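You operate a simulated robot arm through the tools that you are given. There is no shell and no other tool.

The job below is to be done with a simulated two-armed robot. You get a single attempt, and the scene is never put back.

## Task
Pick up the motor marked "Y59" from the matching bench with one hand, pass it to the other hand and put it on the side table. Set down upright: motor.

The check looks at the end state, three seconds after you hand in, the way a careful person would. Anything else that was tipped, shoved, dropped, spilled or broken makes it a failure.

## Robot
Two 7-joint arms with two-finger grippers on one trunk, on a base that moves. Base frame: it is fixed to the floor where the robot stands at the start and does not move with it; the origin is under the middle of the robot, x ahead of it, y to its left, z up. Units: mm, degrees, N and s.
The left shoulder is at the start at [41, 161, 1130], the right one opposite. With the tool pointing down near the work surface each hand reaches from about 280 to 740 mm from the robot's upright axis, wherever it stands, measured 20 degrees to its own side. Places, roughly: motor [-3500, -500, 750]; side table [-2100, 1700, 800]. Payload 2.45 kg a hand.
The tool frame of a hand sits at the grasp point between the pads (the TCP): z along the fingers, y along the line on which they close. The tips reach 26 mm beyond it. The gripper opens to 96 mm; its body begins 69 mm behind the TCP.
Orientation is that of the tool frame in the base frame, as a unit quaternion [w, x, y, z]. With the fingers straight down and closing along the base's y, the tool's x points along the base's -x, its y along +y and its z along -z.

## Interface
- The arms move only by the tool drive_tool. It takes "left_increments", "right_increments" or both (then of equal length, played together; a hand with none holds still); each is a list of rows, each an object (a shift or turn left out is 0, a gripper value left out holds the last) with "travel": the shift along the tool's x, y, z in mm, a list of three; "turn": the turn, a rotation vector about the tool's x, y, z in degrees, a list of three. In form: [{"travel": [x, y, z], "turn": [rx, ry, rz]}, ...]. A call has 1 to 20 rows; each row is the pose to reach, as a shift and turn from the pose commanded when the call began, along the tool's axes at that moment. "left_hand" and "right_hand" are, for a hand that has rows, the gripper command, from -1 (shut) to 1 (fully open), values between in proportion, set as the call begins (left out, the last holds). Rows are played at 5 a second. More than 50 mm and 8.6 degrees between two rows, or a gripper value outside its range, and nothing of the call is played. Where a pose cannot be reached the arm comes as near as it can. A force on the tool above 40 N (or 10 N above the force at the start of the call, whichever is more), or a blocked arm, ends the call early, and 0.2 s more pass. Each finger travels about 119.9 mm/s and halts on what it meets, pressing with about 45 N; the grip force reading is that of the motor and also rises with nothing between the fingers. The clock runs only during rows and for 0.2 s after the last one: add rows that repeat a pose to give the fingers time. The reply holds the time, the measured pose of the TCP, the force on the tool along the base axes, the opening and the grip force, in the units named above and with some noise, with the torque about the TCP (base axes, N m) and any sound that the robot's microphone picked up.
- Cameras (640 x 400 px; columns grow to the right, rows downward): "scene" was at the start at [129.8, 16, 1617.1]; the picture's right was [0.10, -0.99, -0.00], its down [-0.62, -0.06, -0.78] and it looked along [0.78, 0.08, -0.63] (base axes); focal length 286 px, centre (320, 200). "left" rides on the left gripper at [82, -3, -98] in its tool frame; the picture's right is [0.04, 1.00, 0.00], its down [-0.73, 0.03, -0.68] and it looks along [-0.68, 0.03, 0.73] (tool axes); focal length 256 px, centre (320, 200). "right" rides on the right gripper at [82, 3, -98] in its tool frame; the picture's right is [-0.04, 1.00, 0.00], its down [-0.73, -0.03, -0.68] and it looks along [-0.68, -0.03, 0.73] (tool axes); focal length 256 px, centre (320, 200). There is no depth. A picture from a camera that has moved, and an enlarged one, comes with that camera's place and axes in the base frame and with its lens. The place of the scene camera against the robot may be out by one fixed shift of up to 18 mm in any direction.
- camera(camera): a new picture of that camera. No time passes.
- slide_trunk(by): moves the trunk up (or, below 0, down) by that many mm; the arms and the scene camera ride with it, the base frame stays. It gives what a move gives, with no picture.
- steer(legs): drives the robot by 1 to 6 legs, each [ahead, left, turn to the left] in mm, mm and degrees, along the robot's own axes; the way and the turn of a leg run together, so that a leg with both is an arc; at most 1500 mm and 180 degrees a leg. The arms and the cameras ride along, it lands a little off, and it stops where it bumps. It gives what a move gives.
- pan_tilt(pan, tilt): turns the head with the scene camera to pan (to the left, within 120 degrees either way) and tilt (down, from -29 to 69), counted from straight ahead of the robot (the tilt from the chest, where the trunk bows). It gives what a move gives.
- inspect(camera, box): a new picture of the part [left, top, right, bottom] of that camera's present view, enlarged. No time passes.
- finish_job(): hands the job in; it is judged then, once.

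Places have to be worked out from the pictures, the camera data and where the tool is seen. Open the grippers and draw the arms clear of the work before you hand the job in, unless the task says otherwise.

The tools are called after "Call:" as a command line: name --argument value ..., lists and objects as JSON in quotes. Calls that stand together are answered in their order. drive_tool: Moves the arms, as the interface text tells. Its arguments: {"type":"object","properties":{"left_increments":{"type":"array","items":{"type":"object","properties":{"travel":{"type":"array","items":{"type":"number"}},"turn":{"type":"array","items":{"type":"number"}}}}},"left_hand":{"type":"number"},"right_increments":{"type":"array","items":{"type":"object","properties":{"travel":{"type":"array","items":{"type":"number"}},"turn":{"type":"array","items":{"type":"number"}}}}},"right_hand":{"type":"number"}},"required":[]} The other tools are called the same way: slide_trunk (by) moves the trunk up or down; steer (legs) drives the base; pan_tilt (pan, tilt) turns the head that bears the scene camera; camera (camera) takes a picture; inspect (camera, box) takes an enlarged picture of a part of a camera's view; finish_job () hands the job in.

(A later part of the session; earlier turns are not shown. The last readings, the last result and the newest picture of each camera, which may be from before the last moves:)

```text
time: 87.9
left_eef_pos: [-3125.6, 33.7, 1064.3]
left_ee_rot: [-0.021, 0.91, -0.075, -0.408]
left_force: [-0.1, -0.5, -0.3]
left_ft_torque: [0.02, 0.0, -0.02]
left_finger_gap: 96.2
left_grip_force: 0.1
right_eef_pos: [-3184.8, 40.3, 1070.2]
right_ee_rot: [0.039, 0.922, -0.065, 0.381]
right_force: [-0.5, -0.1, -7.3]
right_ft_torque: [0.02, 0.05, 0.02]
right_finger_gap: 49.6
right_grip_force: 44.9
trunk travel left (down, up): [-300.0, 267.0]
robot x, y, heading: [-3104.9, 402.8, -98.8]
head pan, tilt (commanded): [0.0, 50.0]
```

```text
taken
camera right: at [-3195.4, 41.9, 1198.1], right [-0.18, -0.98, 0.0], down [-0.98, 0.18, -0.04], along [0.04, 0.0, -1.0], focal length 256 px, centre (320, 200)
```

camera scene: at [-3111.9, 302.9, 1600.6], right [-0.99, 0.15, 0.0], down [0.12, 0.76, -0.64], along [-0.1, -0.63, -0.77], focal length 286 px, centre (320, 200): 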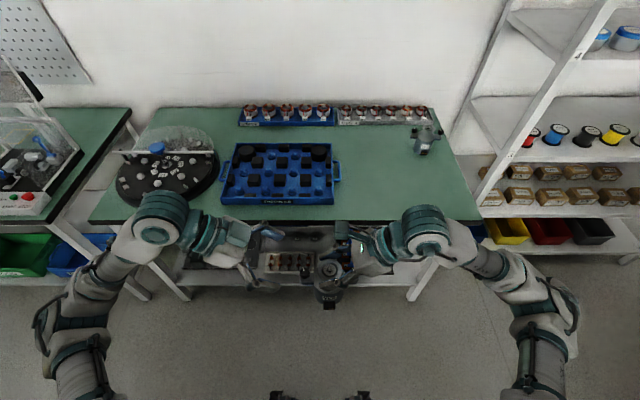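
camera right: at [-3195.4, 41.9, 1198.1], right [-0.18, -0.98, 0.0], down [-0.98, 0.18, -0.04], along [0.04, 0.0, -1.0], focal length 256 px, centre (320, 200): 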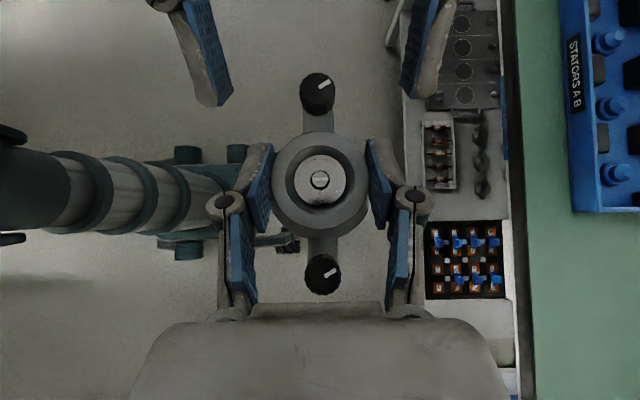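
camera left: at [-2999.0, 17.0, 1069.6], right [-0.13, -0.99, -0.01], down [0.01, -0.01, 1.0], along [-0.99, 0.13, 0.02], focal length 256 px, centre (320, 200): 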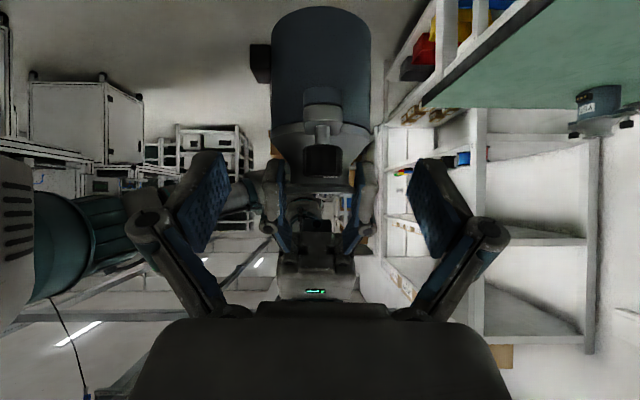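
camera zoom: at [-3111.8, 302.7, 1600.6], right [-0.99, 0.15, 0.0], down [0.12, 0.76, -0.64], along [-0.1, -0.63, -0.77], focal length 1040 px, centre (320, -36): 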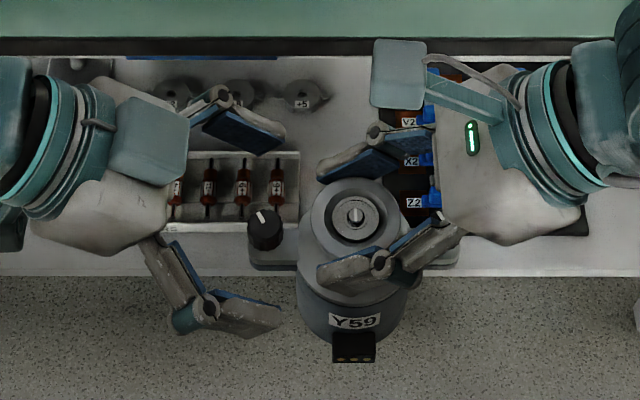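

The right camera's downward view shows the left fingers coming in centred on the motor. I advance another 42 mm.

Call:
drive_tool --left_increments '[{"travel": [0, 0.2, 15]}, {"travel": [0.2, 0.4, 30]}, {"travel": [0.4, 0.6, 42]}, {"travel": [0.4, 0.6, 42]}]'

Call:
camera --camera "left"

Call:
inspect --camera "scene" --box '[260, 220, 380, 310]'

Call:
camera --camera "right"

```text
time: 88.9
left_eef_pos: [-3156.1, 36.4, 1035.8]
left_ee_rot: [-0.021, 0.91, -0.075, -0.408]
left_force: [0.7, 0.1, -0.2]
left_ft_torque: [0.02, -0.03, 0.0]
left_finger_gap: 96.1
left_grip_force: 0.1
right_eef_pos: [-3184.5, 41.2, 1070.5]
right_ee_rot: [0.04, 0.922, -0.066, 0.38]
right_force: [1.0, 1.3, -7.5]
right_ft_torque: [0.0, 0.02, -0.02]
right_finger_gap: 49.4
right_grip_force: 45.3
trunk travel left (down, up): [-300.0, 267.0]
robot x, y, heading: [-3102.1, 404.5, -99.0]
head pan, tilt (commanded): [0.0, 50.0]
```

```text
taken
camera left: at [-3030.2, 20.0, 1040.6], right [-0.13, -0.99, -0.01], down [0.01, -0.01, 1.0], along [-0.99, 0.13, 0.02], focal length 256 px, centre (320, 200)
```

left: 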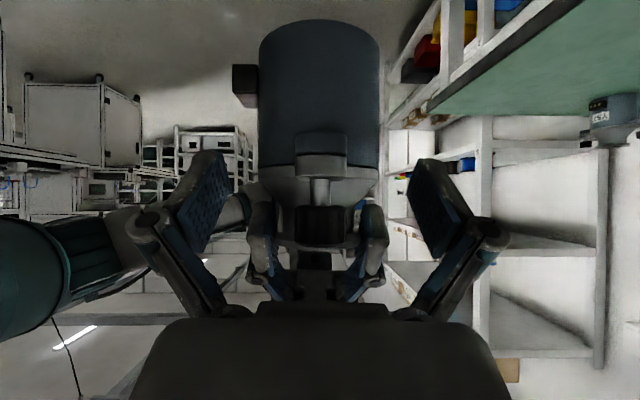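

```text
4.44 times, centred on (320, 265) of scene
camera zoom: at [-3112.0, 302.6, 1600.6], right [-0.99, 0.15, 0.0], down [0.12, 0.76, -0.64], along [-0.1, -0.63, -0.77], focal length 1271 px, centre (320, -89)
```

zoom: 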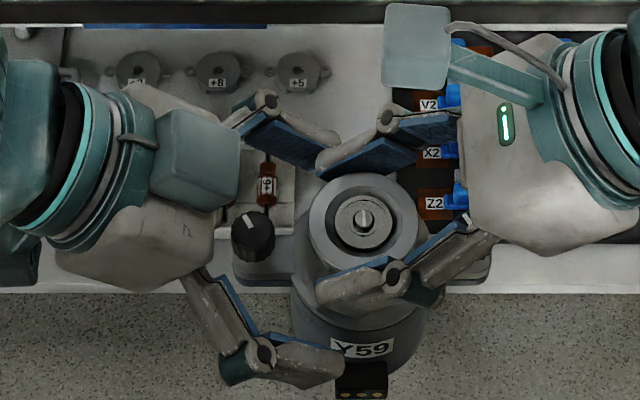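

```text
taken
camera right: at [-3195.5, 41.8, 1198.1], right [-0.18, -0.98, 0.0], down [-0.98, 0.18, -0.04], along [0.04, 0.0, -1.0], focal length 256 px, centre (320, 200)
```

right: 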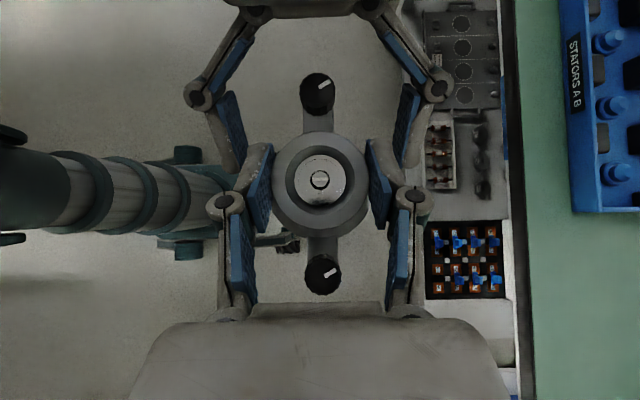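

The left palm is still clear of the knob in the downward view, and the body is centred. I advance the last 17 mm slowly, watching the force.

Call:
drive_tool --left_increments '[{"travel": [0, 0, 4]}, {"travel": [0, 0, 8]}, {"travel": [0, 0, 11]}, {"travel": [0, 0, 11]}]'

Call:
camera --camera "right"

Call:
camera --camera "left"

Call:
inspect --camera "scene" --box '[260, 220, 380, 310]'

```text
time: 89.9
left_eef_pos: [-3163.8, 35.9, 1028.6]
left_ee_rot: [-0.02, 0.91, -0.074, -0.407]
left_force: [-0.2, 0.2, -0.1]
left_ft_torque: [-0.03, 0.01, -0.01]
left_finger_gap: 96.1
left_grip_force: 0.0
right_eef_pos: [-3185.3, 40.6, 1070.0]
right_ee_rot: [0.039, 0.922, -0.065, 0.38]
right_force: [-0.1, 0.3, -7.7]
right_ft_torque: [0.0, -0.01, -0.02]
right_finger_gap: 49.6
right_grip_force: 45.3
trunk travel left (down, up): [-300.0, 267.0]
robot x, y, heading: [-3100.0, 405.9, -98.9]
head pan, tilt (commanded): [0.0, 50.0]
```

```text
taken
camera right: at [-3195.6, 41.8, 1198.1], right [-0.18, -0.98, 0.0], down [-0.98, 0.18, -0.04], along [0.04, 0.0, -1.0], focal length 256 px, centre (320, 200)
```

right: 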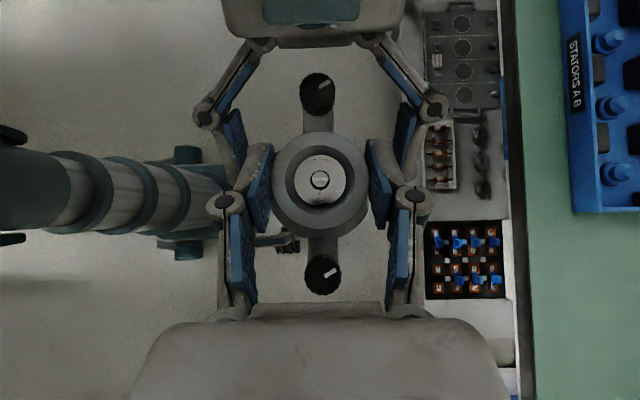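

```text
taken
camera left: at [-3038.1, 20.7, 1033.2], right [-0.13, -0.99, -0.01], down [0.01, -0.01, 1.0], along [-0.99, 0.13, 0.01], focal length 256 px, centre (320, 200)
```

left: 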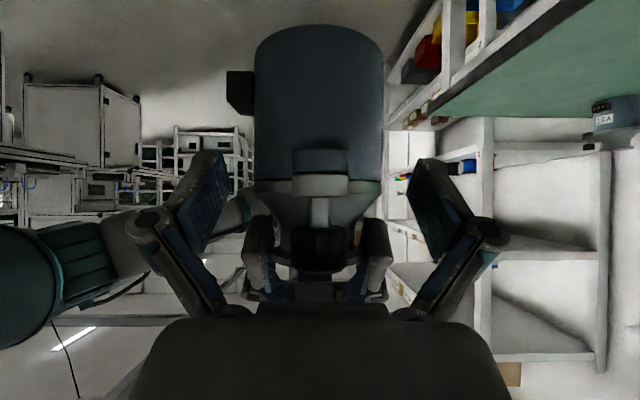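

```text
4.44 times, centred on (320, 265) of scene
camera zoom: at [-3112.2, 302.6, 1600.6], right [-0.99, 0.15, 0.0], down [0.12, 0.76, -0.64], along [-0.1, -0.63, -0.77], focal length 1271 px, centre (320, -89)
```

zoom: 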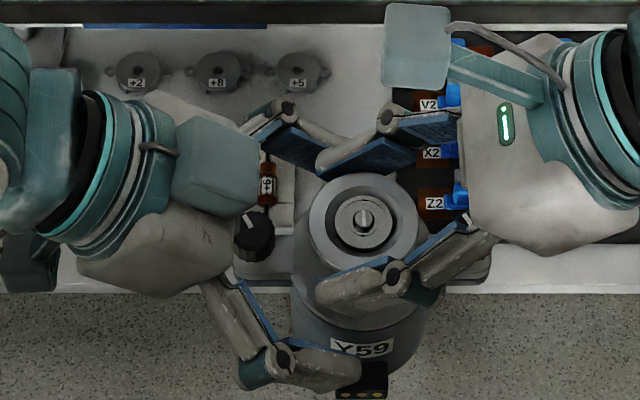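

Clearances hold: palm to knob about 14 mm, left fingertip above the connector, right fingertips above. I advance the final 7 mm, then close the left gripper on the body.

Call:
drive_tool --left_increments '[{"travel": [-0.4, -0.2, 3]}, {"travel": [-0.8, -0.5, 6]}, {"travel": [-0.8, -0.5, 7]}, {"travel": [-0.8, -0.5, 7]}]'

Call:
camera --camera "right"

Call:
inspect --camera "left" --box '[200, 20, 440, 260]'

```text
time: 90.9
left_eef_pos: [-3170.6, 37.2, 1025.4]
left_ee_rot: [-0.021, 0.91, -0.075, -0.407]
left_force: [-0.9, 0.5, -0.8]
left_ft_torque: [-0.03, 0.0, -0.02]
left_finger_gap: 96.2
left_grip_force: 0.1
right_eef_pos: [-3183.9, 40.9, 1069.9]
right_ee_rot: [0.04, 0.922, -0.066, 0.38]
right_force: [-0.4, 1.4, -7.6]
right_ft_torque: [0.02, 0.01, 0.03]
right_finger_gap: 49.3
right_grip_force: 44.8
trunk travel left (down, up): [-300.0, 267.0]
robot x, y, heading: [-3104.5, 404.7, -98.5]
head pan, tilt (commanded): [0.0, 50.0]
```

```text
taken
camera right: at [-3195.7, 41.8, 1198.0], right [-0.18, -0.98, 0.0], down [-0.98, 0.18, -0.04], along [0.04, 0.0, -1.0], focal length 256 px, centre (320, 200)
```

right: 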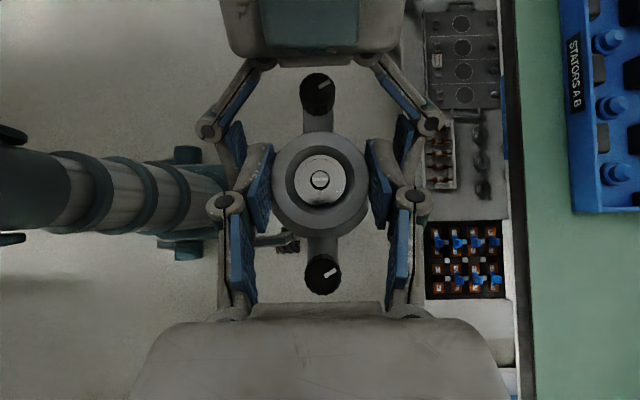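

```text
1.67 times, centred on (320, 140) of left
camera zoom: at [-3044.1, 21.8, 1029.2], right [-0.13, -0.99, -0.01], down [0.01, -0.01, 1.0], along [-0.99, 0.13, 0.01], focal length 427 px, centre (320, 300)
```

zoom: 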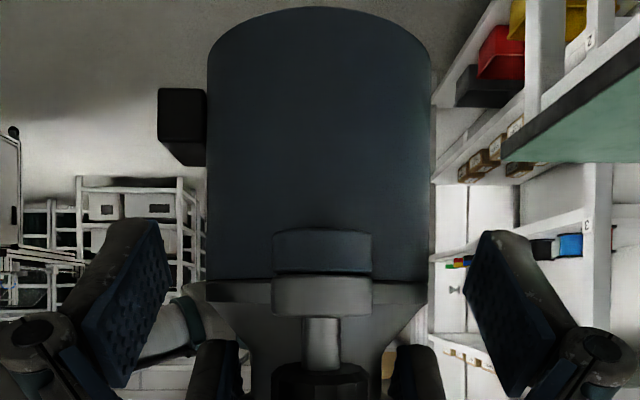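

The pads lie over the body just under the ears, centred, and clear of the connector. I close the left gripper.

Call:
drive_tool --left_increments '[{"travel": [0, 0, 0]}, {"travel": [0, 0, 0]}, {"travel": [0, 0, 0]}, {"travel": [0, 0, 0]}, {"travel": [0, 0, 0]}]' --left_hand -1

Call:
camera --camera "right"

Call:
inspect --camera "left" --box '[200, 20, 440, 260]'

Call:
inspect --camera "scene" --box '[260, 220, 380, 310]'

```text
time: 92.1
left_eef_pos: [-3170.3, 36.9, 1026.3]
left_ee_rot: [-0.019, 0.91, -0.074, -0.408]
left_force: [12.2, 5.9, 6.9]
left_ft_torque: [0.09, 0.1, -0.14]
left_finger_gap: 69.3
left_grip_force: 44.9
right_eef_pos: [-3185.2, 40.5, 1070.5]
right_ee_rot: [0.04, 0.922, -0.066, 0.379]
right_force: [-13.3, -4.7, -14.3]
right_ft_torque: [-0.35, 0.59, 0.0]
right_finger_gap: 49.2
right_grip_force: 45.2
trunk travel left (down, up): [-300.0, 267.0]
robot x, y, heading: [-3103.5, 408.9, -98.9]
head pan, tilt (commanded): [0.0, 50.0]
```

```text
taken
camera right: at [-3196.0, 41.4, 1197.7], right [-0.18, -0.98, 0.0], down [-0.98, 0.18, -0.04], along [0.04, 0.0, -1.0], focal length 256 px, centre (320, 200)
```

right: 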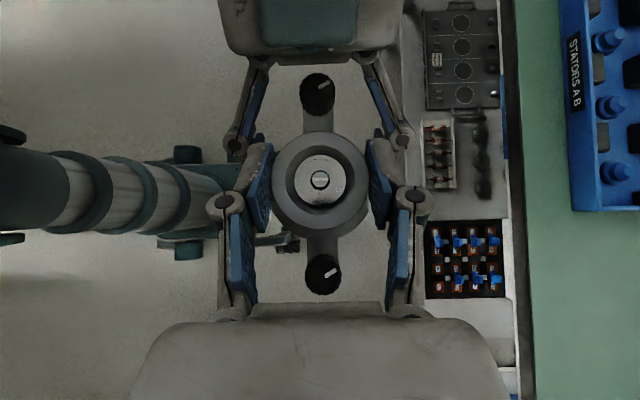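

```text
1.67 times, centred on (320, 140) of left
camera zoom: at [-3044.0, 21.9, 1029.4], right [-0.13, -0.99, -0.01], down [0.01, -0.01, 1.0], along [-0.99, 0.13, 0.02], focal length 427 px, centre (320, 300)
```

zoom: 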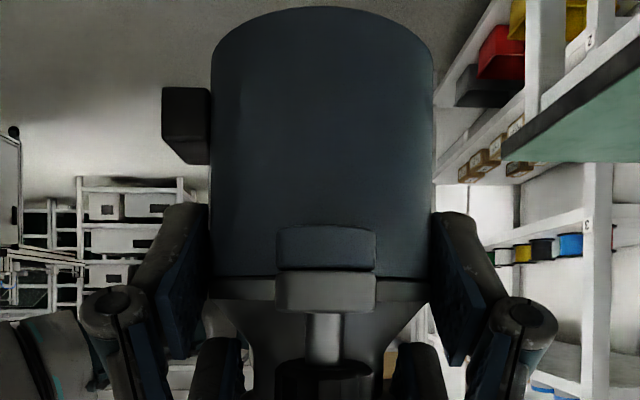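

```text
4.44 times, centred on (320, 265) of scene
camera zoom: at [-3112.3, 302.5, 1600.6], right [-0.99, 0.15, 0.0], down [0.12, 0.76, -0.64], along [-0.1, -0.63, -0.77], focal length 1271 px, centre (320, -89)
```

zoom: 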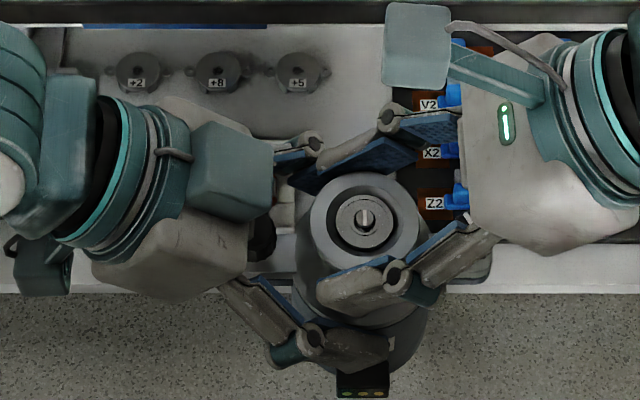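

The left hand holds the body at 69 mm with 45 N. I now open the right gripper to about 72 mm and let it settle, then check the motor stays put in the left hand.

Call:
drive_tool --right_increments '[{"travel": [0, 0, 0]}, {"travel": [0, 0, 0]}, {"travel": [0, 0, 0]}]' --right_hand 0.5

Call:
camera --camera "right"

Call:
inspect --camera "left" --box '[200, 20, 440, 260]'

```text
time: 92.9
left_eef_pos: [-3169.2, 37.2, 1025.2]
left_ee_rot: [-0.02, 0.91, -0.074, -0.407]
left_force: [-0.4, -0.2, 0.1]
left_ft_torque: [-0.06, -0.08, -0.01]
left_finger_gap: 69.7
left_grip_force: 44.9
right_eef_pos: [-3183.1, 41.1, 1070.1]
right_ee_rot: [0.04, 0.922, -0.065, 0.38]
right_force: [-0.1, 0.0, 0.8]
right_ft_torque: [-0.04, 0.02, 0.0]
right_finger_gap: 72.0
right_grip_force: 0.0
trunk travel left (down, up): [-300.0, 267.0]
robot x, y, heading: [-3104.3, 410.4, -98.9]
head pan, tilt (commanded): [0.0, 50.0]
```

```text
taken
camera right: at [-3195.7, 41.8, 1198.2], right [-0.18, -0.98, 0.0], down [-0.98, 0.18, -0.04], along [0.04, 0.0, -1.0], focal length 256 px, centre (320, 200)
```

right: 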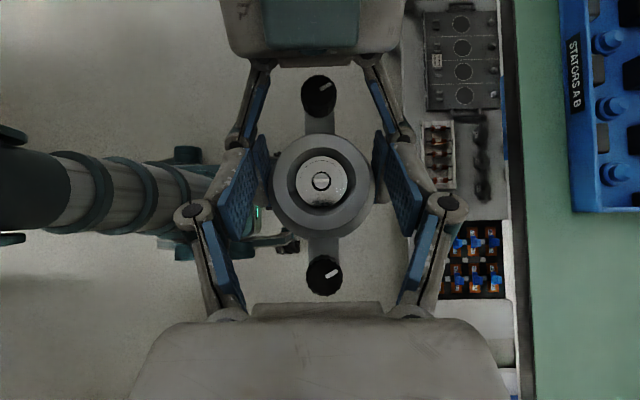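

```text
1.67 times, centred on (320, 140) of left
camera zoom: at [-3044.0, 21.8, 1029.2], right [-0.13, -0.99, -0.01], down [0.01, -0.01, 1.0], along [-0.99, 0.13, 0.01], focal length 427 px, centre (320, 300)
```

zoom: 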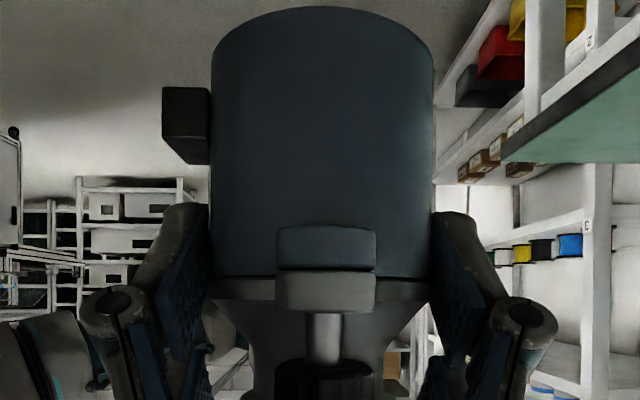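

The picture shows the motor unmoved in the left hand, but the force readings look transient. I wait briefly and read again.

Call:
drive_tool --left_increments '[{"travel": [0, 0, 0]}, {"travel": [0, 0, 0]}]'

Call:
camera --camera "right"

```text
time: 93.5
left_eef_pos: [-3170.0, 37.2, 1024.5]
left_ee_rot: [-0.021, 0.91, -0.075, -0.407]
left_force: [-0.7, -0.8, -0.2]
left_ft_torque: [0.02, -0.06, 0.0]
left_finger_gap: 69.5
left_grip_force: 44.8
right_eef_pos: [-3184.2, 40.2, 1071.4]
right_ee_rot: [0.039, 0.922, -0.065, 0.38]
right_force: [0.6, 0.4, -0.5]
right_ft_torque: [0.01, 0.02, 0.02]
right_finger_gap: 72.2
right_grip_force: 0.0
trunk travel left (down, up): [-300.0, 267.0]
robot x, y, heading: [-3103.1, 405.8, -98.9]
head pan, tilt (commanded): [0.0, 50.0]
```

```text
taken
camera right: at [-3195.7, 41.8, 1198.1], right [-0.18, -0.98, 0.0], down [-0.98, 0.18, -0.04], along [0.04, 0.0, -1.0], focal length 256 px, centre (320, 200)
```

right: 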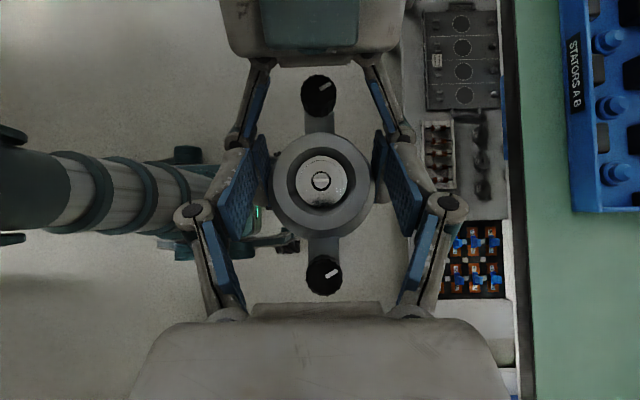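

The motor is unmoved in both views. I withdraw the right hand along its own axis, first slowly, then clear.

Call:
drive_tool --right_increments '[{"travel": [0, 0, -10]}, {"travel": [0, 0, -20]}, {"travel": [0, 0, -40]}, {"travel": [0, 0, -65]}, {"travel": [0, 0, -90]}, {"travel": [0, 0, -120]}, {"travel": [0, 0, -120]}]'

Call:
camera --camera "right"

Call:
camera --camera "scene"

Call:
camera --camera "left"

```text
time: 95.1
left_eef_pos: [-3170.5, 37.4, 1025.0]
left_ee_rot: [-0.02, 0.91, -0.074, -0.407]
left_force: [0.7, 0.0, 0.3]
left_ft_torque: [0.01, -0.05, 0.01]
left_finger_gap: 69.2
left_grip_force: 44.9
right_eef_pos: [-3267.8, 54.5, 1155.3]
right_ee_rot: [0.039, 0.922, -0.065, 0.38]
right_force: [0.4, -0.8, 0.4]
right_ft_torque: [0.01, 0.0, -0.02]
right_finger_gap: 72.0
right_grip_force: 0.1
trunk travel left (down, up): [-300.0, 267.0]
robot x, y, heading: [-3107.4, 405.2, -98.8]
head pan, tilt (commanded): [0.0, 50.0]
```

```text
taken
camera right: at [-3279.6, 56.6, 1282.8], right [-0.18, -0.98, 0.0], down [-0.98, 0.18, -0.04], along [0.04, 0.0, -1.0], focal length 256 px, centre (320, 200)
```

right: 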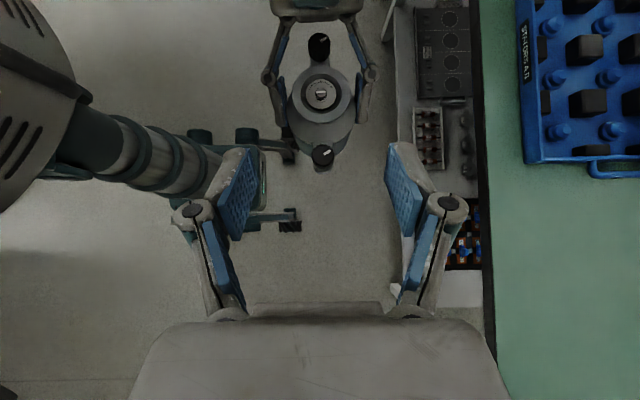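

```text
taken
camera scene: at [-3113.3, 302.6, 1600.5], right [-0.99, 0.15, 0.0], down [0.12, 0.76, -0.64], along [-0.1, -0.63, -0.77], focal length 286 px, centre (320, 200)
```

scene: 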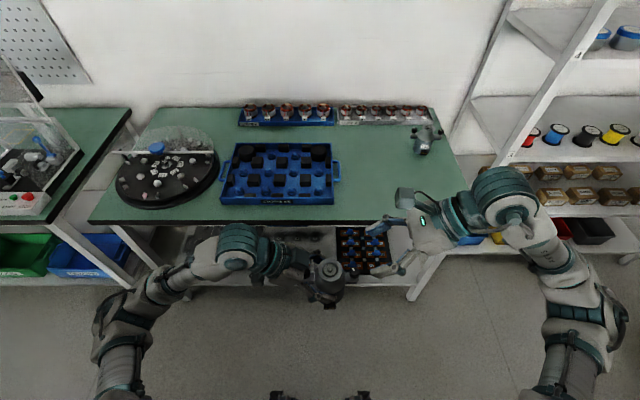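

```text
taken
camera left: at [-3044.7, 21.7, 1029.2], right [-0.13, -0.99, -0.01], down [0.01, -0.01, 1.0], along [-0.99, 0.13, 0.01], focal length 256 px, centre (320, 200)
```

left: 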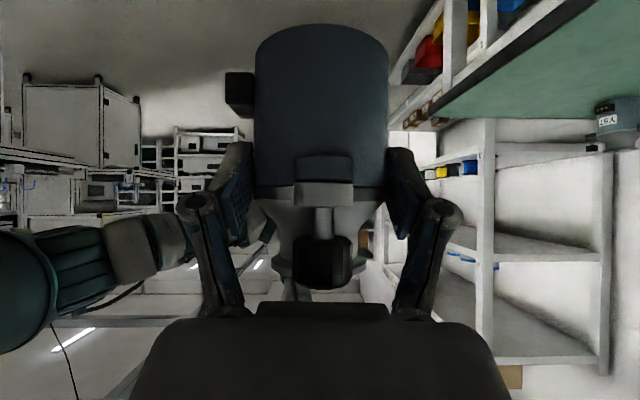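

The handover worked: the left hand holds the motor firmly and upright, the right hand is clear. I turn round by 180° in place to face the stands side, checking the motor afterwards.

Call:
steer --legs '[[0, 0, 90], [0, 0, 90]]'

Call:
camera --camera "left"

Call:
pan_tilt --pan -45 --tilt 35

Call:
camera --camera "scene"

```text
time: 103.2
left_eef_pos: [-3045.2, 776.5, 1025.2]
left_ee_rot: [0.407, 0.064, 0.911, -0.015]
left_force: [-0.4, 0.2, -0.5]
left_ft_torque: [0.03, 0.06, 0.0]
left_finger_gap: 69.3
left_grip_force: 45.0
right_eef_pos: [-2949.0, 761.2, 1154.5]
right_ee_rot: [-0.381, 0.054, 0.923, 0.035]
right_force: [-0.4, 0.4, 0.1]
right_ft_torque: [0.0, 0.0, 0.0]
right_finger_gap: 72.1
right_grip_force: 0.1
trunk travel left (down, up): [-300.0, 267.0]
robot x, y, heading: [-3103.3, 405.8, 82.6]
head pan, tilt (commanded): [0.0, 50.0]
```

```text
taken
camera left: at [-3173.2, 789.9, 1029.3], right [0.1, 0.99, -0.01], down [-0.01, 0.01, 1.0], along [0.99, -0.1, 0.01], focal length 256 px, centre (320, 200)
```

left: 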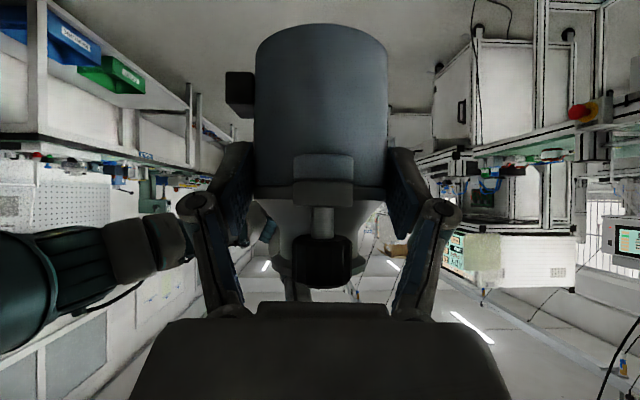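

```text
time: 104.3
left_eef_pos: [-3046.5, 773.3, 1026.8]
left_ee_rot: [0.407, 0.064, 0.911, -0.014]
left_force: [-0.3, 0.3, -0.1]
left_ft_torque: [0.03, 0.09, 0.02]
left_finger_gap: 69.4
left_grip_force: 44.3
right_eef_pos: [-2949.2, 757.2, 1156.6]
right_ee_rot: [-0.381, 0.053, 0.922, 0.036]
right_force: [0.6, 0.9, -0.9]
right_ft_torque: [-0.01, -0.01, 0.03]
right_finger_gap: 72.0
right_grip_force: 0.0
trunk travel left (down, up): [-300.0, 267.0]
robot x, y, heading: [-3101.6, 408.1, 82.3]
head pan, tilt (commanded): [-45.0, 35.0]
```

```text
taken
camera scene: at [-3019.2, 502.6, 1622.3], right [0.61, -0.79, 0.0], down [-0.46, -0.35, -0.82], along [0.65, 0.5, -0.58], focal length 286 px, centre (320, 200)
```

scene: 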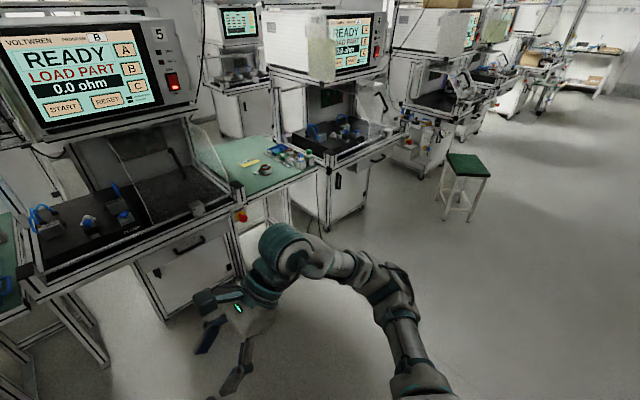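

The motor is still firm after the turn. The side table is ahead to the right between stands 5 and 4; I drive 930 mm right and 450 mm ahead toward it.

Call:
steer --legs '[[0, -930, 0], [450, 0, 0]]'

Call:
pan_tilt --pan 0 --tilt 35

Call:
camera --camera "scene"

Call:
camera --camera "left"

```text
time: 111.5
left_eef_pos: [-2058.4, 1092.8, 1026.2]
left_ee_rot: [0.405, 0.069, 0.912, -0.016]
left_force: [0.4, 0.4, -7.3]
left_ft_torque: [-0.04, 0.1, 0.01]
left_finger_gap: 69.4
left_grip_force: 45.0
right_eef_pos: [-1961.0, 1077.0, 1156.7]
right_ee_rot: [-0.381, 0.058, 0.922, 0.038]
right_force: [-0.9, 0.6, 1.1]
right_ft_torque: [-0.04, -0.01, -0.02]
right_finger_gap: 72.2
right_grip_force: 0.0
trunk travel left (down, up): [-300.0, 267.0]
robot x, y, heading: [-2117.4, 726.5, 82.1]
head pan, tilt (commanded): [-45.0, 35.0]
```

```text
time: 112.6
left_eef_pos: [-2065.1, 1091.0, 1026.9]
left_ee_rot: [0.408, 0.069, 0.91, -0.014]
left_force: [-0.4, 0.0, -7.2]
left_ft_torque: [-0.01, 0.1, -0.01]
left_finger_gap: 69.3
left_grip_force: 45.1
right_eef_pos: [-1969.3, 1073.7, 1158.3]
right_ee_rot: [-0.378, 0.057, 0.923, 0.04]
right_force: [-0.5, 0.0, -0.3]
right_ft_torque: [0.01, -0.02, -0.01]
right_finger_gap: 71.8
right_grip_force: 0.0
trunk travel left (down, up): [-300.0, 267.0]
robot x, y, heading: [-2117.5, 725.4, 82.2]
head pan, tilt (commanded): [0.0, 35.0]
```

```text
taken
camera scene: at [-2097.7, 857.0, 1622.3], right [0.99, -0.14, 0.0], down [-0.08, -0.57, -0.82], along [0.11, 0.81, -0.58], focal length 286 px, centre (320, 200)
```

scene: 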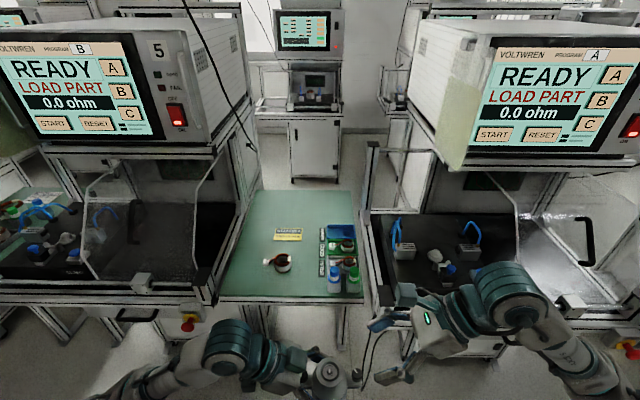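

```text
taken
camera left: at [-2192.8, 1105.9, 1031.2], right [0.11, 0.99, 0.0], down [-0.02, 0.0, 1.0], along [0.99, -0.11, 0.02], focal length 256 px, centre (320, 200)
```

left: 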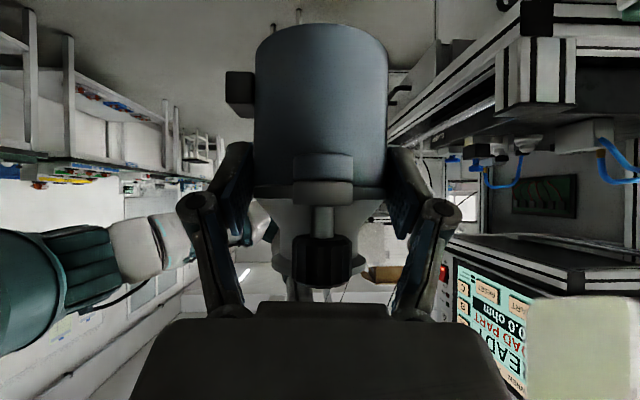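

The table is straight ahead. I enlarge it to map its free space and edges.

Call:
inspect --camera "scene" --box '[200, 180, 392, 310]'

```text
3.08 times, centred on (296, 245) of scene
camera zoom: at [-2097.7, 857.0, 1622.3], right [0.99, -0.14, 0.0], down [-0.08, -0.57, -0.82], along [0.11, 0.81, -0.58], focal length 880 px, centre (394, 62)
```

zoom: 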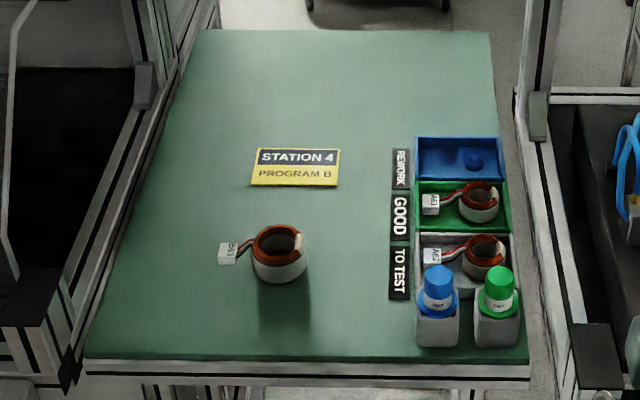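

The table is about 487 × 662 mm, turned -8.6°; the stator sits at 200 mm from its left edge and 135 mm in, the bins/strip start at 332 mm, bottles at 364 mm. A good free spot is about 278 mm from the left edge, 68 mm in, between stator and strip. I look down at my arms to judge elbow clearance from the stands.

Call:
pan_tilt --pan 25 --tilt 60

Call:
camera --camera "scene"

Call:
pan_tilt --pan -25 --tilt 60

Call:
camera --camera "scene"

Call:
camera --camera "right"

```text
time: 113.5
left_eef_pos: [-2062.7, 1090.9, 1027.4]
left_ee_rot: [0.409, 0.069, 0.91, -0.015]
left_force: [0.2, -0.2, -7.3]
left_ft_torque: [0.01, 0.08, 0.01]
left_finger_gap: 69.1
left_grip_force: 45.0
right_eef_pos: [-1966.9, 1074.6, 1157.1]
right_ee_rot: [-0.379, 0.056, 0.923, 0.039]
right_force: [0.1, -0.3, 0.3]
right_ft_torque: [0.01, 0.0, 0.03]
right_finger_gap: 71.8
right_grip_force: 0.1
trunk travel left (down, up): [-300.0, 267.0]
robot x, y, heading: [-2119.2, 730.3, 82.0]
head pan, tilt (commanded): [25.0, 60.0]
```

```text
taken
camera scene: at [-2126.9, 833.0, 1588.2], right [0.96, 0.29, 0.0], down [0.25, -0.83, -0.5], along [-0.15, 0.47, -0.87], focal length 286 px, centre (320, 200)
```

scene: 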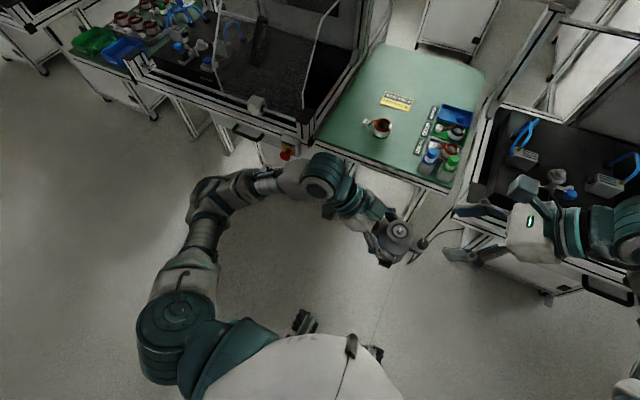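

```text
time: 114.7
left_eef_pos: [-2061.6, 1090.6, 1027.6]
left_ee_rot: [0.408, 0.068, 0.91, -0.013]
left_force: [-0.4, 0.9, -7.5]
left_ft_torque: [0.01, 0.1, -0.02]
left_finger_gap: 69.4
left_grip_force: 45.0
right_eef_pos: [-1964.8, 1075.5, 1158.0]
right_ee_rot: [-0.38, 0.057, 0.922, 0.04]
right_force: [-0.7, -0.3, 0.1]
right_ft_torque: [0.04, -0.03, -0.02]
right_finger_gap: 72.0
right_grip_force: 0.0
trunk travel left (down, up): [-300.0, 267.0]
robot x, y, heading: [-2121.4, 726.3, 82.1]
head pan, tilt (commanded): [-25.0, 60.0]
```

```text
taken
camera scene: at [-2068.7, 824.9, 1588.1], right [0.84, -0.54, 0.0], down [-0.47, -0.73, -0.5], along [0.27, 0.42, -0.87], focal length 286 px, centre (320, 200)
```

scene: 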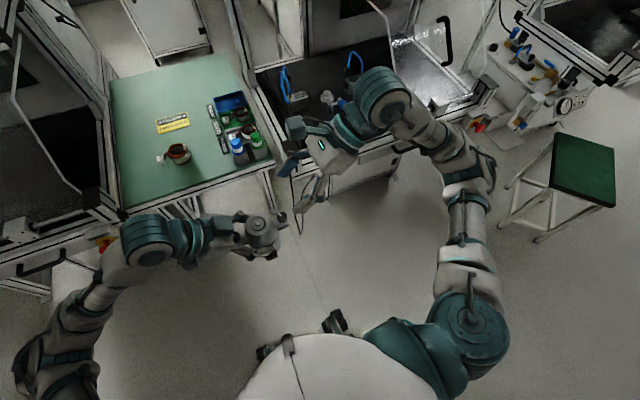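

```text
taken
camera right: at [-1953.9, 1071.6, 1285.4], right [0.16, 0.99, 0.0], down [0.99, -0.16, -0.04], along [-0.04, 0.01, -1.0], focal length 256 px, centre (320, 200)
```

right: 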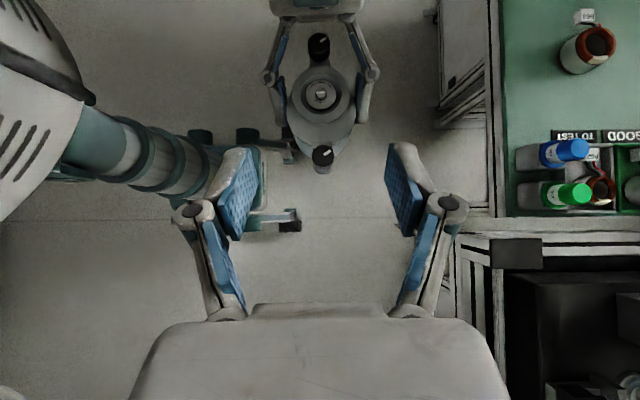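

The right arm would come near the right-hand stand when I close in, so I first tuck it: undo its lean and pull it back 90 mm.

Call:
drive_tool --right_increments '[{"travel": [0, -15, 0], "turn": [0, -7.5, 0]}, {"travel": [0, -30, 0], "turn": [0, -15, 0]}, {"travel": [0, -45, 0], "turn": [0, -22.5, 0]}, {"travel": [0, -60, 0], "turn": [0, -30, 0]}, {"travel": [0, -75, 0], "turn": [0, -37.5, 0]}, {"travel": [0, -90, 0], "turn": [0, -45, 0]}, {"travel": [0, -90, 0], "turn": [0, -45, 0]}]'

Call:
camera --camera "scene"

```text
time: 116.3
left_eef_pos: [-2063.5, 1090.8, 1027.8]
left_ee_rot: [0.409, 0.069, 0.91, -0.014]
left_force: [0.4, -0.2, -7.2]
left_ft_torque: [0.03, 0.08, -0.01]
left_finger_gap: 69.4
left_grip_force: 45.3
right_eef_pos: [-1977.7, 985.1, 1155.8]
right_ee_rot: [0.005, 0.068, 0.998, 0.014]
right_force: [0.1, -0.3, 0.3]
right_ft_torque: [0.02, -0.04, 0.0]
right_finger_gap: 72.0
right_grip_force: 0.0
trunk travel left (down, up): [-300.0, 267.0]
robot x, y, heading: [-2117.0, 727.4, 82.0]
head pan, tilt (commanded): [-25.0, 60.0]
```

```text
taken
camera scene: at [-2070.7, 825.3, 1588.1], right [0.84, -0.54, 0.0], down [-0.47, -0.73, -0.5], along [0.27, 0.42, -0.87], focal length 286 px, centre (320, 200)
```

scene: 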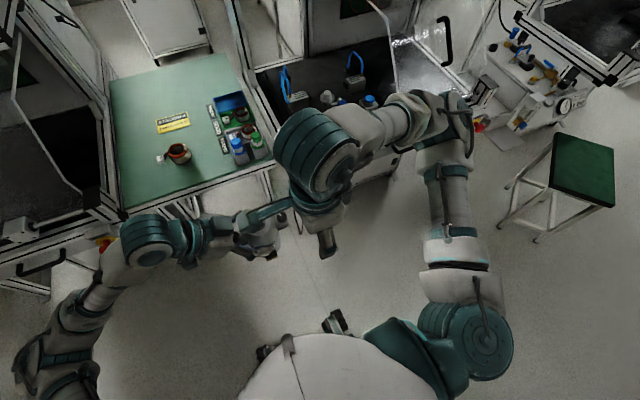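

The elbow now sticks forward, so I unroll the right hand by -90° and carry it 220 mm out to the right, away from the table.

Call:
drive_tool --right_increments '[{"travel": [-20, -3, 0], "turn": [0, 0, -7.5]}, {"travel": [-40, -6, 0], "turn": [0, 0, -15]}, {"travel": [-60, -9, 0], "turn": [0, 0, -22.5]}, {"travel": [-80, -12, 0], "turn": [0, 0, -30]}, {"travel": [-100, -15, 0], "turn": [0, 0, -37.5]}, {"travel": [-120, -18, 0], "turn": [0, 0, -45]}, {"travel": [-140, -21, 0], "turn": [0, 0, -52.5]}, {"travel": [-160, -24, 0], "turn": [0, 0, -60]}, {"travel": [-180, -27, 0], "turn": [0, 0, -67.5]}, {"travel": [-200, -30, 0], "turn": [0, 0, -75]}, {"travel": [-210, -30, 0], "turn": [0, 0, -82.5]}, {"travel": [-220, -30, 0], "turn": [0, 0, -90]}, {"travel": [-220, -30, 0], "turn": [0, 0, -90]}]'

Call:
camera --camera "scene"

```text
time: 119.1
left_eef_pos: [-2061.7, 1091.6, 1028.3]
left_ee_rot: [0.408, 0.069, 0.91, -0.014]
left_force: [-0.5, 0.1, -8.3]
left_ft_torque: [0.0, 0.07, 0.01]
left_finger_gap: 69.2
left_grip_force: 45.1
right_eef_pos: [-1763.8, 924.9, 1154.8]
right_ee_rot: [0.012, -0.658, 0.753, 0.009]
right_force: [-0.6, 0.0, 0.3]
right_ft_torque: [-0.02, 0.0, 0.01]
right_finger_gap: 72.1
right_grip_force: 0.1
trunk travel left (down, up): [-300.0, 267.0]
robot x, y, heading: [-2119.7, 729.7, 82.1]
head pan, tilt (commanded): [-25.0, 60.0]
```

```text
taken
camera scene: at [-2067.8, 823.6, 1588.1], right [0.84, -0.54, 0.0], down [-0.47, -0.73, -0.5], along [0.27, 0.42, -0.87], focal length 286 px, centre (320, 200)
```

scene: 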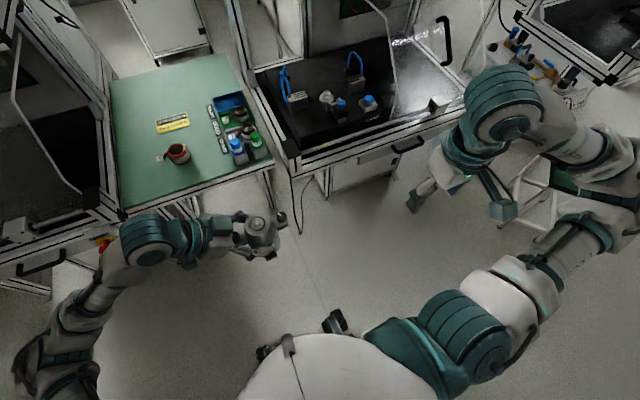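

The right arm is out of the way; I pull it back another 70 mm. Meanwhile I test whether the left hand can reach 60 mm further forward with the motor, so the base can stay further off the table.

Call:
drive_tool --right_increments '[{"travel": [25, 0, 0]}, {"travel": [50, 0, 0]}, {"travel": [70, 0, 0]}, {"travel": [70, 0, 0]}]'

Call:
drive_tool --left_increments '[{"travel": [0, 15, 0]}, {"travel": [0, 30, 0]}, {"travel": [0, 45, 0]}, {"travel": [0, 60, 0]}, {"travel": [0, 60, 0]}]'

Call:
camera --camera "scene"

```text
time: 120.1
left_eef_pos: [-2060.8, 1089.8, 1027.1]
left_ee_rot: [0.408, 0.068, 0.911, -0.014]
left_force: [0.5, -0.5, -7.6]
left_ft_torque: [0.02, 0.08, 0.0]
left_finger_gap: 69.5
left_grip_force: 44.8
right_eef_pos: [-1781.1, 859.2, 1150.0]
right_ee_rot: [0.013, -0.657, 0.754, 0.009]
right_force: [-0.4, 0.2, 0.2]
right_ft_torque: [-0.05, -0.01, 0.0]
right_finger_gap: 72.2
right_grip_force: 0.1
right hand out of reach, approached as far as the arm can: row 2, 3, 4
trunk travel left (down, up): [-300.0, 267.0]
robot x, y, heading: [-2122.5, 726.2, 82.2]
head pan, tilt (commanded): [-25.0, 60.0]
```

```text
time: 121.3
left_eef_pos: [-2054.6, 1150.2, 1029.4]
left_ee_rot: [0.408, 0.069, 0.91, -0.014]
left_force: [0.0, -0.1, -6.5]
left_ft_torque: [-0.01, 0.06, 0.01]
left_finger_gap: 69.4
left_grip_force: 45.0
right_eef_pos: [-1780.4, 859.6, 1150.5]
right_ee_rot: [0.011, -0.657, 0.754, 0.008]
right_force: [-0.6, -0.3, 0.8]
right_ft_torque: [0.04, 0.03, -0.05]
right_finger_gap: 71.9
right_grip_force: 0.0
trunk travel left (down, up): [-300.0, 267.0]
robot x, y, heading: [-2119.6, 723.9, 82.4]
head pan, tilt (commanded): [-25.0, 60.0]
```

```text
taken
camera scene: at [-2067.7, 823.1, 1588.2], right [0.84, -0.54, 0.0], down [-0.47, -0.73, -0.5], along [0.27, 0.42, -0.87], focal length 286 px, centre (320, 200)
```

scene: 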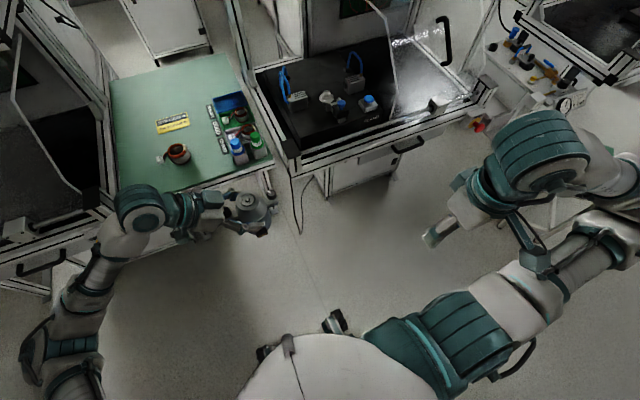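

The left hand extends without trouble. I try 60 mm more.

Call:
drive_tool --left_increments '[{"travel": [0, 15, 0]}, {"travel": [0, 30, 0]}, {"travel": [0, 45, 0]}, {"travel": [0, 60, 0]}, {"travel": [0, 60, 0]}]'

Call:
pan_tilt --pan 15 --tilt 50

Call:
camera --camera "scene"

```text
time: 122.5
left_eef_pos: [-2045.2, 1210.7, 1031.5]
left_ee_rot: [0.408, 0.07, 0.91, -0.015]
left_force: [-0.1, -0.1, -7.1]
left_ft_torque: [0.03, 0.11, -0.01]
left_finger_gap: 69.3
left_grip_force: 44.4
right_eef_pos: [-1781.6, 860.2, 1150.1]
right_ee_rot: [0.012, -0.657, 0.753, 0.009]
right_force: [-0.3, -1.1, 0.0]
right_ft_torque: [0.03, 0.02, -0.01]
right_finger_gap: 71.7
right_grip_force: 0.0
trunk travel left (down, up): [-300.0, 267.0]
robot x, y, heading: [-2120.6, 732.8, 82.1]
head pan, tilt (commanded): [-25.0, 60.0]
```

```text
time: 123.5
left_eef_pos: [-2045.1, 1211.3, 1030.9]
left_ee_rot: [0.408, 0.069, 0.91, -0.014]
left_force: [-0.3, 0.4, -7.5]
left_ft_torque: [0.01, 0.11, -0.02]
left_finger_gap: 69.3
left_grip_force: 45.2
right_eef_pos: [-1779.9, 860.7, 1150.1]
right_ee_rot: [0.012, -0.657, 0.754, 0.008]
right_force: [-0.4, -0.5, 0.1]
right_ft_torque: [-0.03, -0.02, 0.03]
right_finger_gap: 72.0
right_grip_force: 0.0
trunk travel left (down, up): [-300.0, 267.0]
robot x, y, heading: [-2120.2, 725.6, 82.1]
head pan, tilt (commanded): [15.0, 50.0]
```

```text
taken
camera scene: at [-2113.2, 844.3, 1600.7], right [0.99, 0.12, 0.0], down [0.09, -0.76, -0.64], along [-0.08, 0.64, -0.77], focal length 286 px, centre (320, 200)
```

scene: 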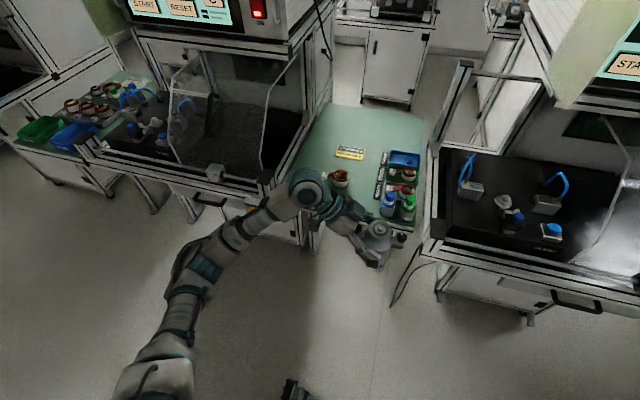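

The left hand now holds the motor 490 mm ahead, so the base can stay about 420 mm off the table edge. I drive 76 mm left and 220 mm ahead, turning 0.7° to square up.

Call:
steer --legs '[[220, 76, -0.7]]'

Call:
pan_tilt --pan 0 --tilt 55

Call:
camera --camera "scene"

Call:
camera --camera "left"

```text
time: 125.3
left_eef_pos: [-2082.9, 1436.1, 1029.9]
left_ee_rot: [0.407, 0.074, 0.91, -0.016]
left_force: [0.0, 1.0, -7.5]
left_ft_torque: [0.02, 0.08, -0.02]
left_finger_gap: 69.4
left_grip_force: 45.1
right_eef_pos: [-1822.2, 1082.6, 1150.6]
right_ee_rot: [0.011, -0.652, 0.758, 0.009]
right_force: [-0.6, 0.0, 0.2]
right_ft_torque: [-0.04, -0.01, -0.01]
right_finger_gap: 71.9
right_grip_force: 0.1
trunk travel left (down, up): [-300.0, 267.0]
robot x, y, heading: [-2164.2, 954.6, 81.5]
head pan, tilt (commanded): [15.0, 50.0]
```

```text
time: 126.1
left_eef_pos: [-2084.2, 1433.5, 1030.9]
left_ee_rot: [0.407, 0.075, 0.91, -0.017]
left_force: [-0.7, -0.5, -7.0]
left_ft_torque: [0.05, 0.1, -0.01]
left_finger_gap: 69.2
left_grip_force: 45.1
right_eef_pos: [-1825.0, 1080.6, 1151.2]
right_ee_rot: [0.014, -0.653, 0.757, 0.009]
right_force: [-0.2, 0.3, 0.4]
right_ft_torque: [-0.02, 0.02, -0.01]
right_finger_gap: 72.2
right_grip_force: 0.0
trunk travel left (down, up): [-300.0, 267.0]
robot x, y, heading: [-2160.3, 952.2, 81.4]
head pan, tilt (commanded): [0.0, 55.0]
```

```text
taken
camera scene: at [-2136.7, 1066.2, 1594.2], right [0.99, -0.15, 0.0], down [-0.12, -0.81, -0.57], along [0.08, 0.56, -0.82], focal length 286 px, centre (320, 200)
```

scene: 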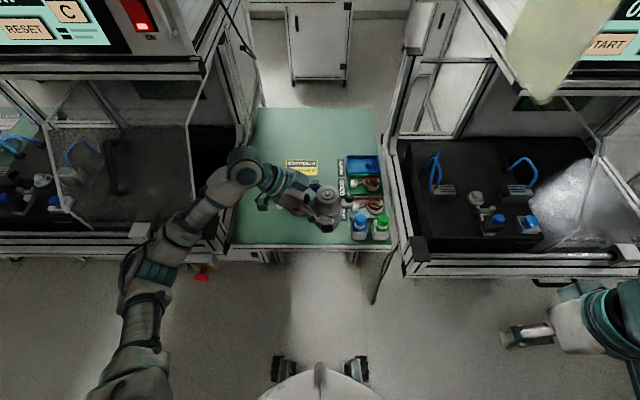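

```text
taken
camera left: at [-2211.3, 1450.2, 1036.0], right [0.12, 0.99, 0.0], down [-0.02, 0.0, 1.0], along [0.99, -0.12, 0.02], focal length 256 px, centre (320, 200)
```

left: 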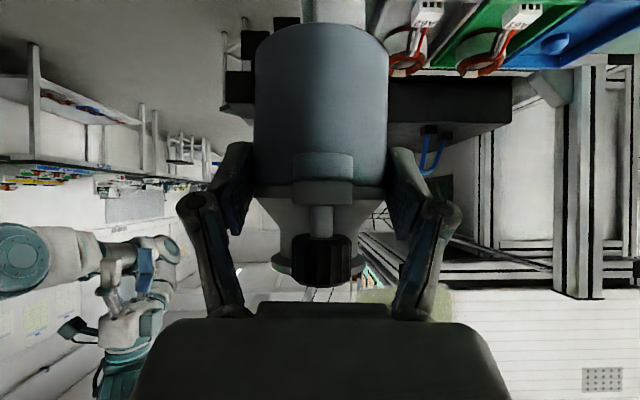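

The arm clears stand 5. I enlarge the table view to recompute edges and neighbours from here.

Call:
inspect --camera "scene" --box '[220, 100, 412, 260]'

```text
2.50 times, centred on (316, 180) of scene
camera zoom: at [-2136.7, 1066.2, 1594.2], right [0.99, -0.15, 0.0], down [-0.12, -0.81, -0.57], along [0.08, 0.56, -0.82], focal length 715 px, centre (330, 250)
```

zoom: 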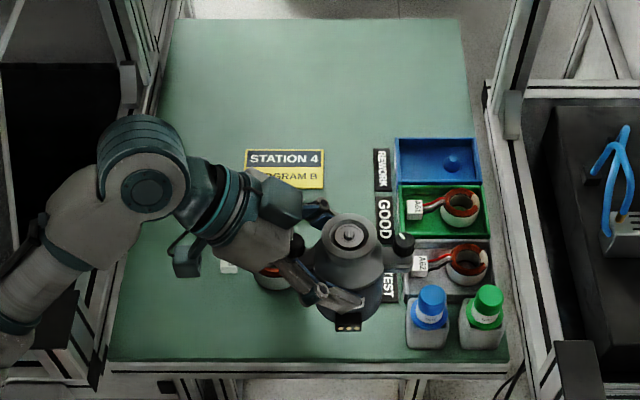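

From here the motor sits about at the table's front edge line, 265–273 mm from its left edge; it needs about 70 mm more. I drive 70 mm ahead while still high above the table.

Call:
steer --legs '[[70, 0, 0]]'

Call:
inspect --camera "scene" --box '[200, 110, 440, 290]'

Call:
camera --camera "left"

```text
time: 127.1
left_eef_pos: [-2073.7, 1503.3, 1033.2]
left_ee_rot: [0.407, 0.074, 0.91, -0.016]
left_force: [0.1, -0.3, -7.0]
left_ft_torque: [0.0, 0.1, -0.03]
left_finger_gap: 69.2
left_grip_force: 45.3
right_eef_pos: [-1813.7, 1148.3, 1151.0]
right_ee_rot: [0.012, -0.654, 0.757, 0.01]
right_force: [1.0, 0.6, 0.0]
right_ft_torque: [0.0, 0.04, 0.03]
right_finger_gap: 72.3
right_grip_force: 0.2
trunk travel left (down, up): [-300.0, 267.0]
robot x, y, heading: [-2154.5, 1021.2, 81.3]
head pan, tilt (commanded): [0.0, 55.0]
```

```text
2.22 times, centred on (320, 200) of scene
camera zoom: at [-2126.7, 1132.6, 1594.4], right [0.99, -0.15, 0.0], down [-0.12, -0.81, -0.57], along [0.08, 0.57, -0.82], focal length 636 px, centre (320, 200)
```

zoom: 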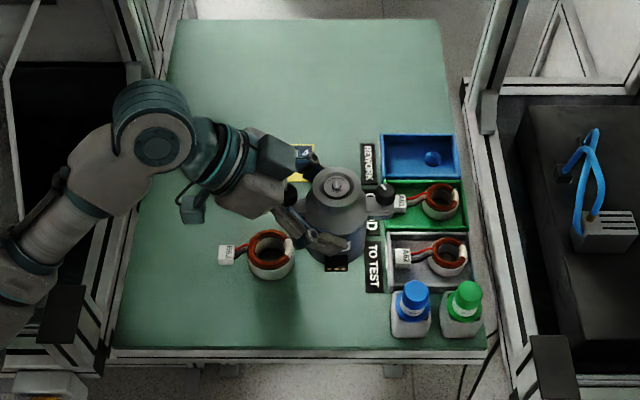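

```text
taken
camera left: at [-2201.3, 1518.5, 1036.3], right [0.12, 0.99, 0.0], down [-0.02, 0.0, 1.0], along [0.99, -0.12, 0.02], focal length 256 px, centre (320, 200)
```

left: 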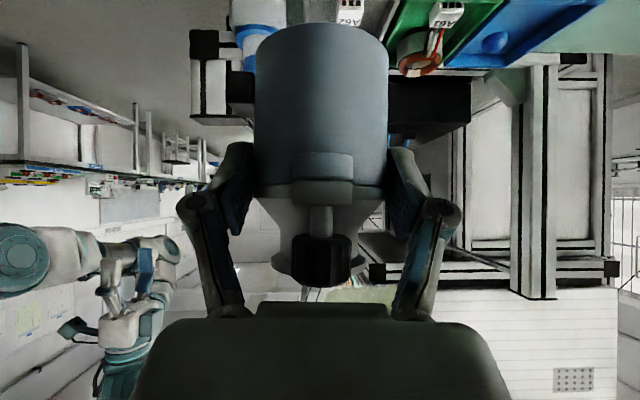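

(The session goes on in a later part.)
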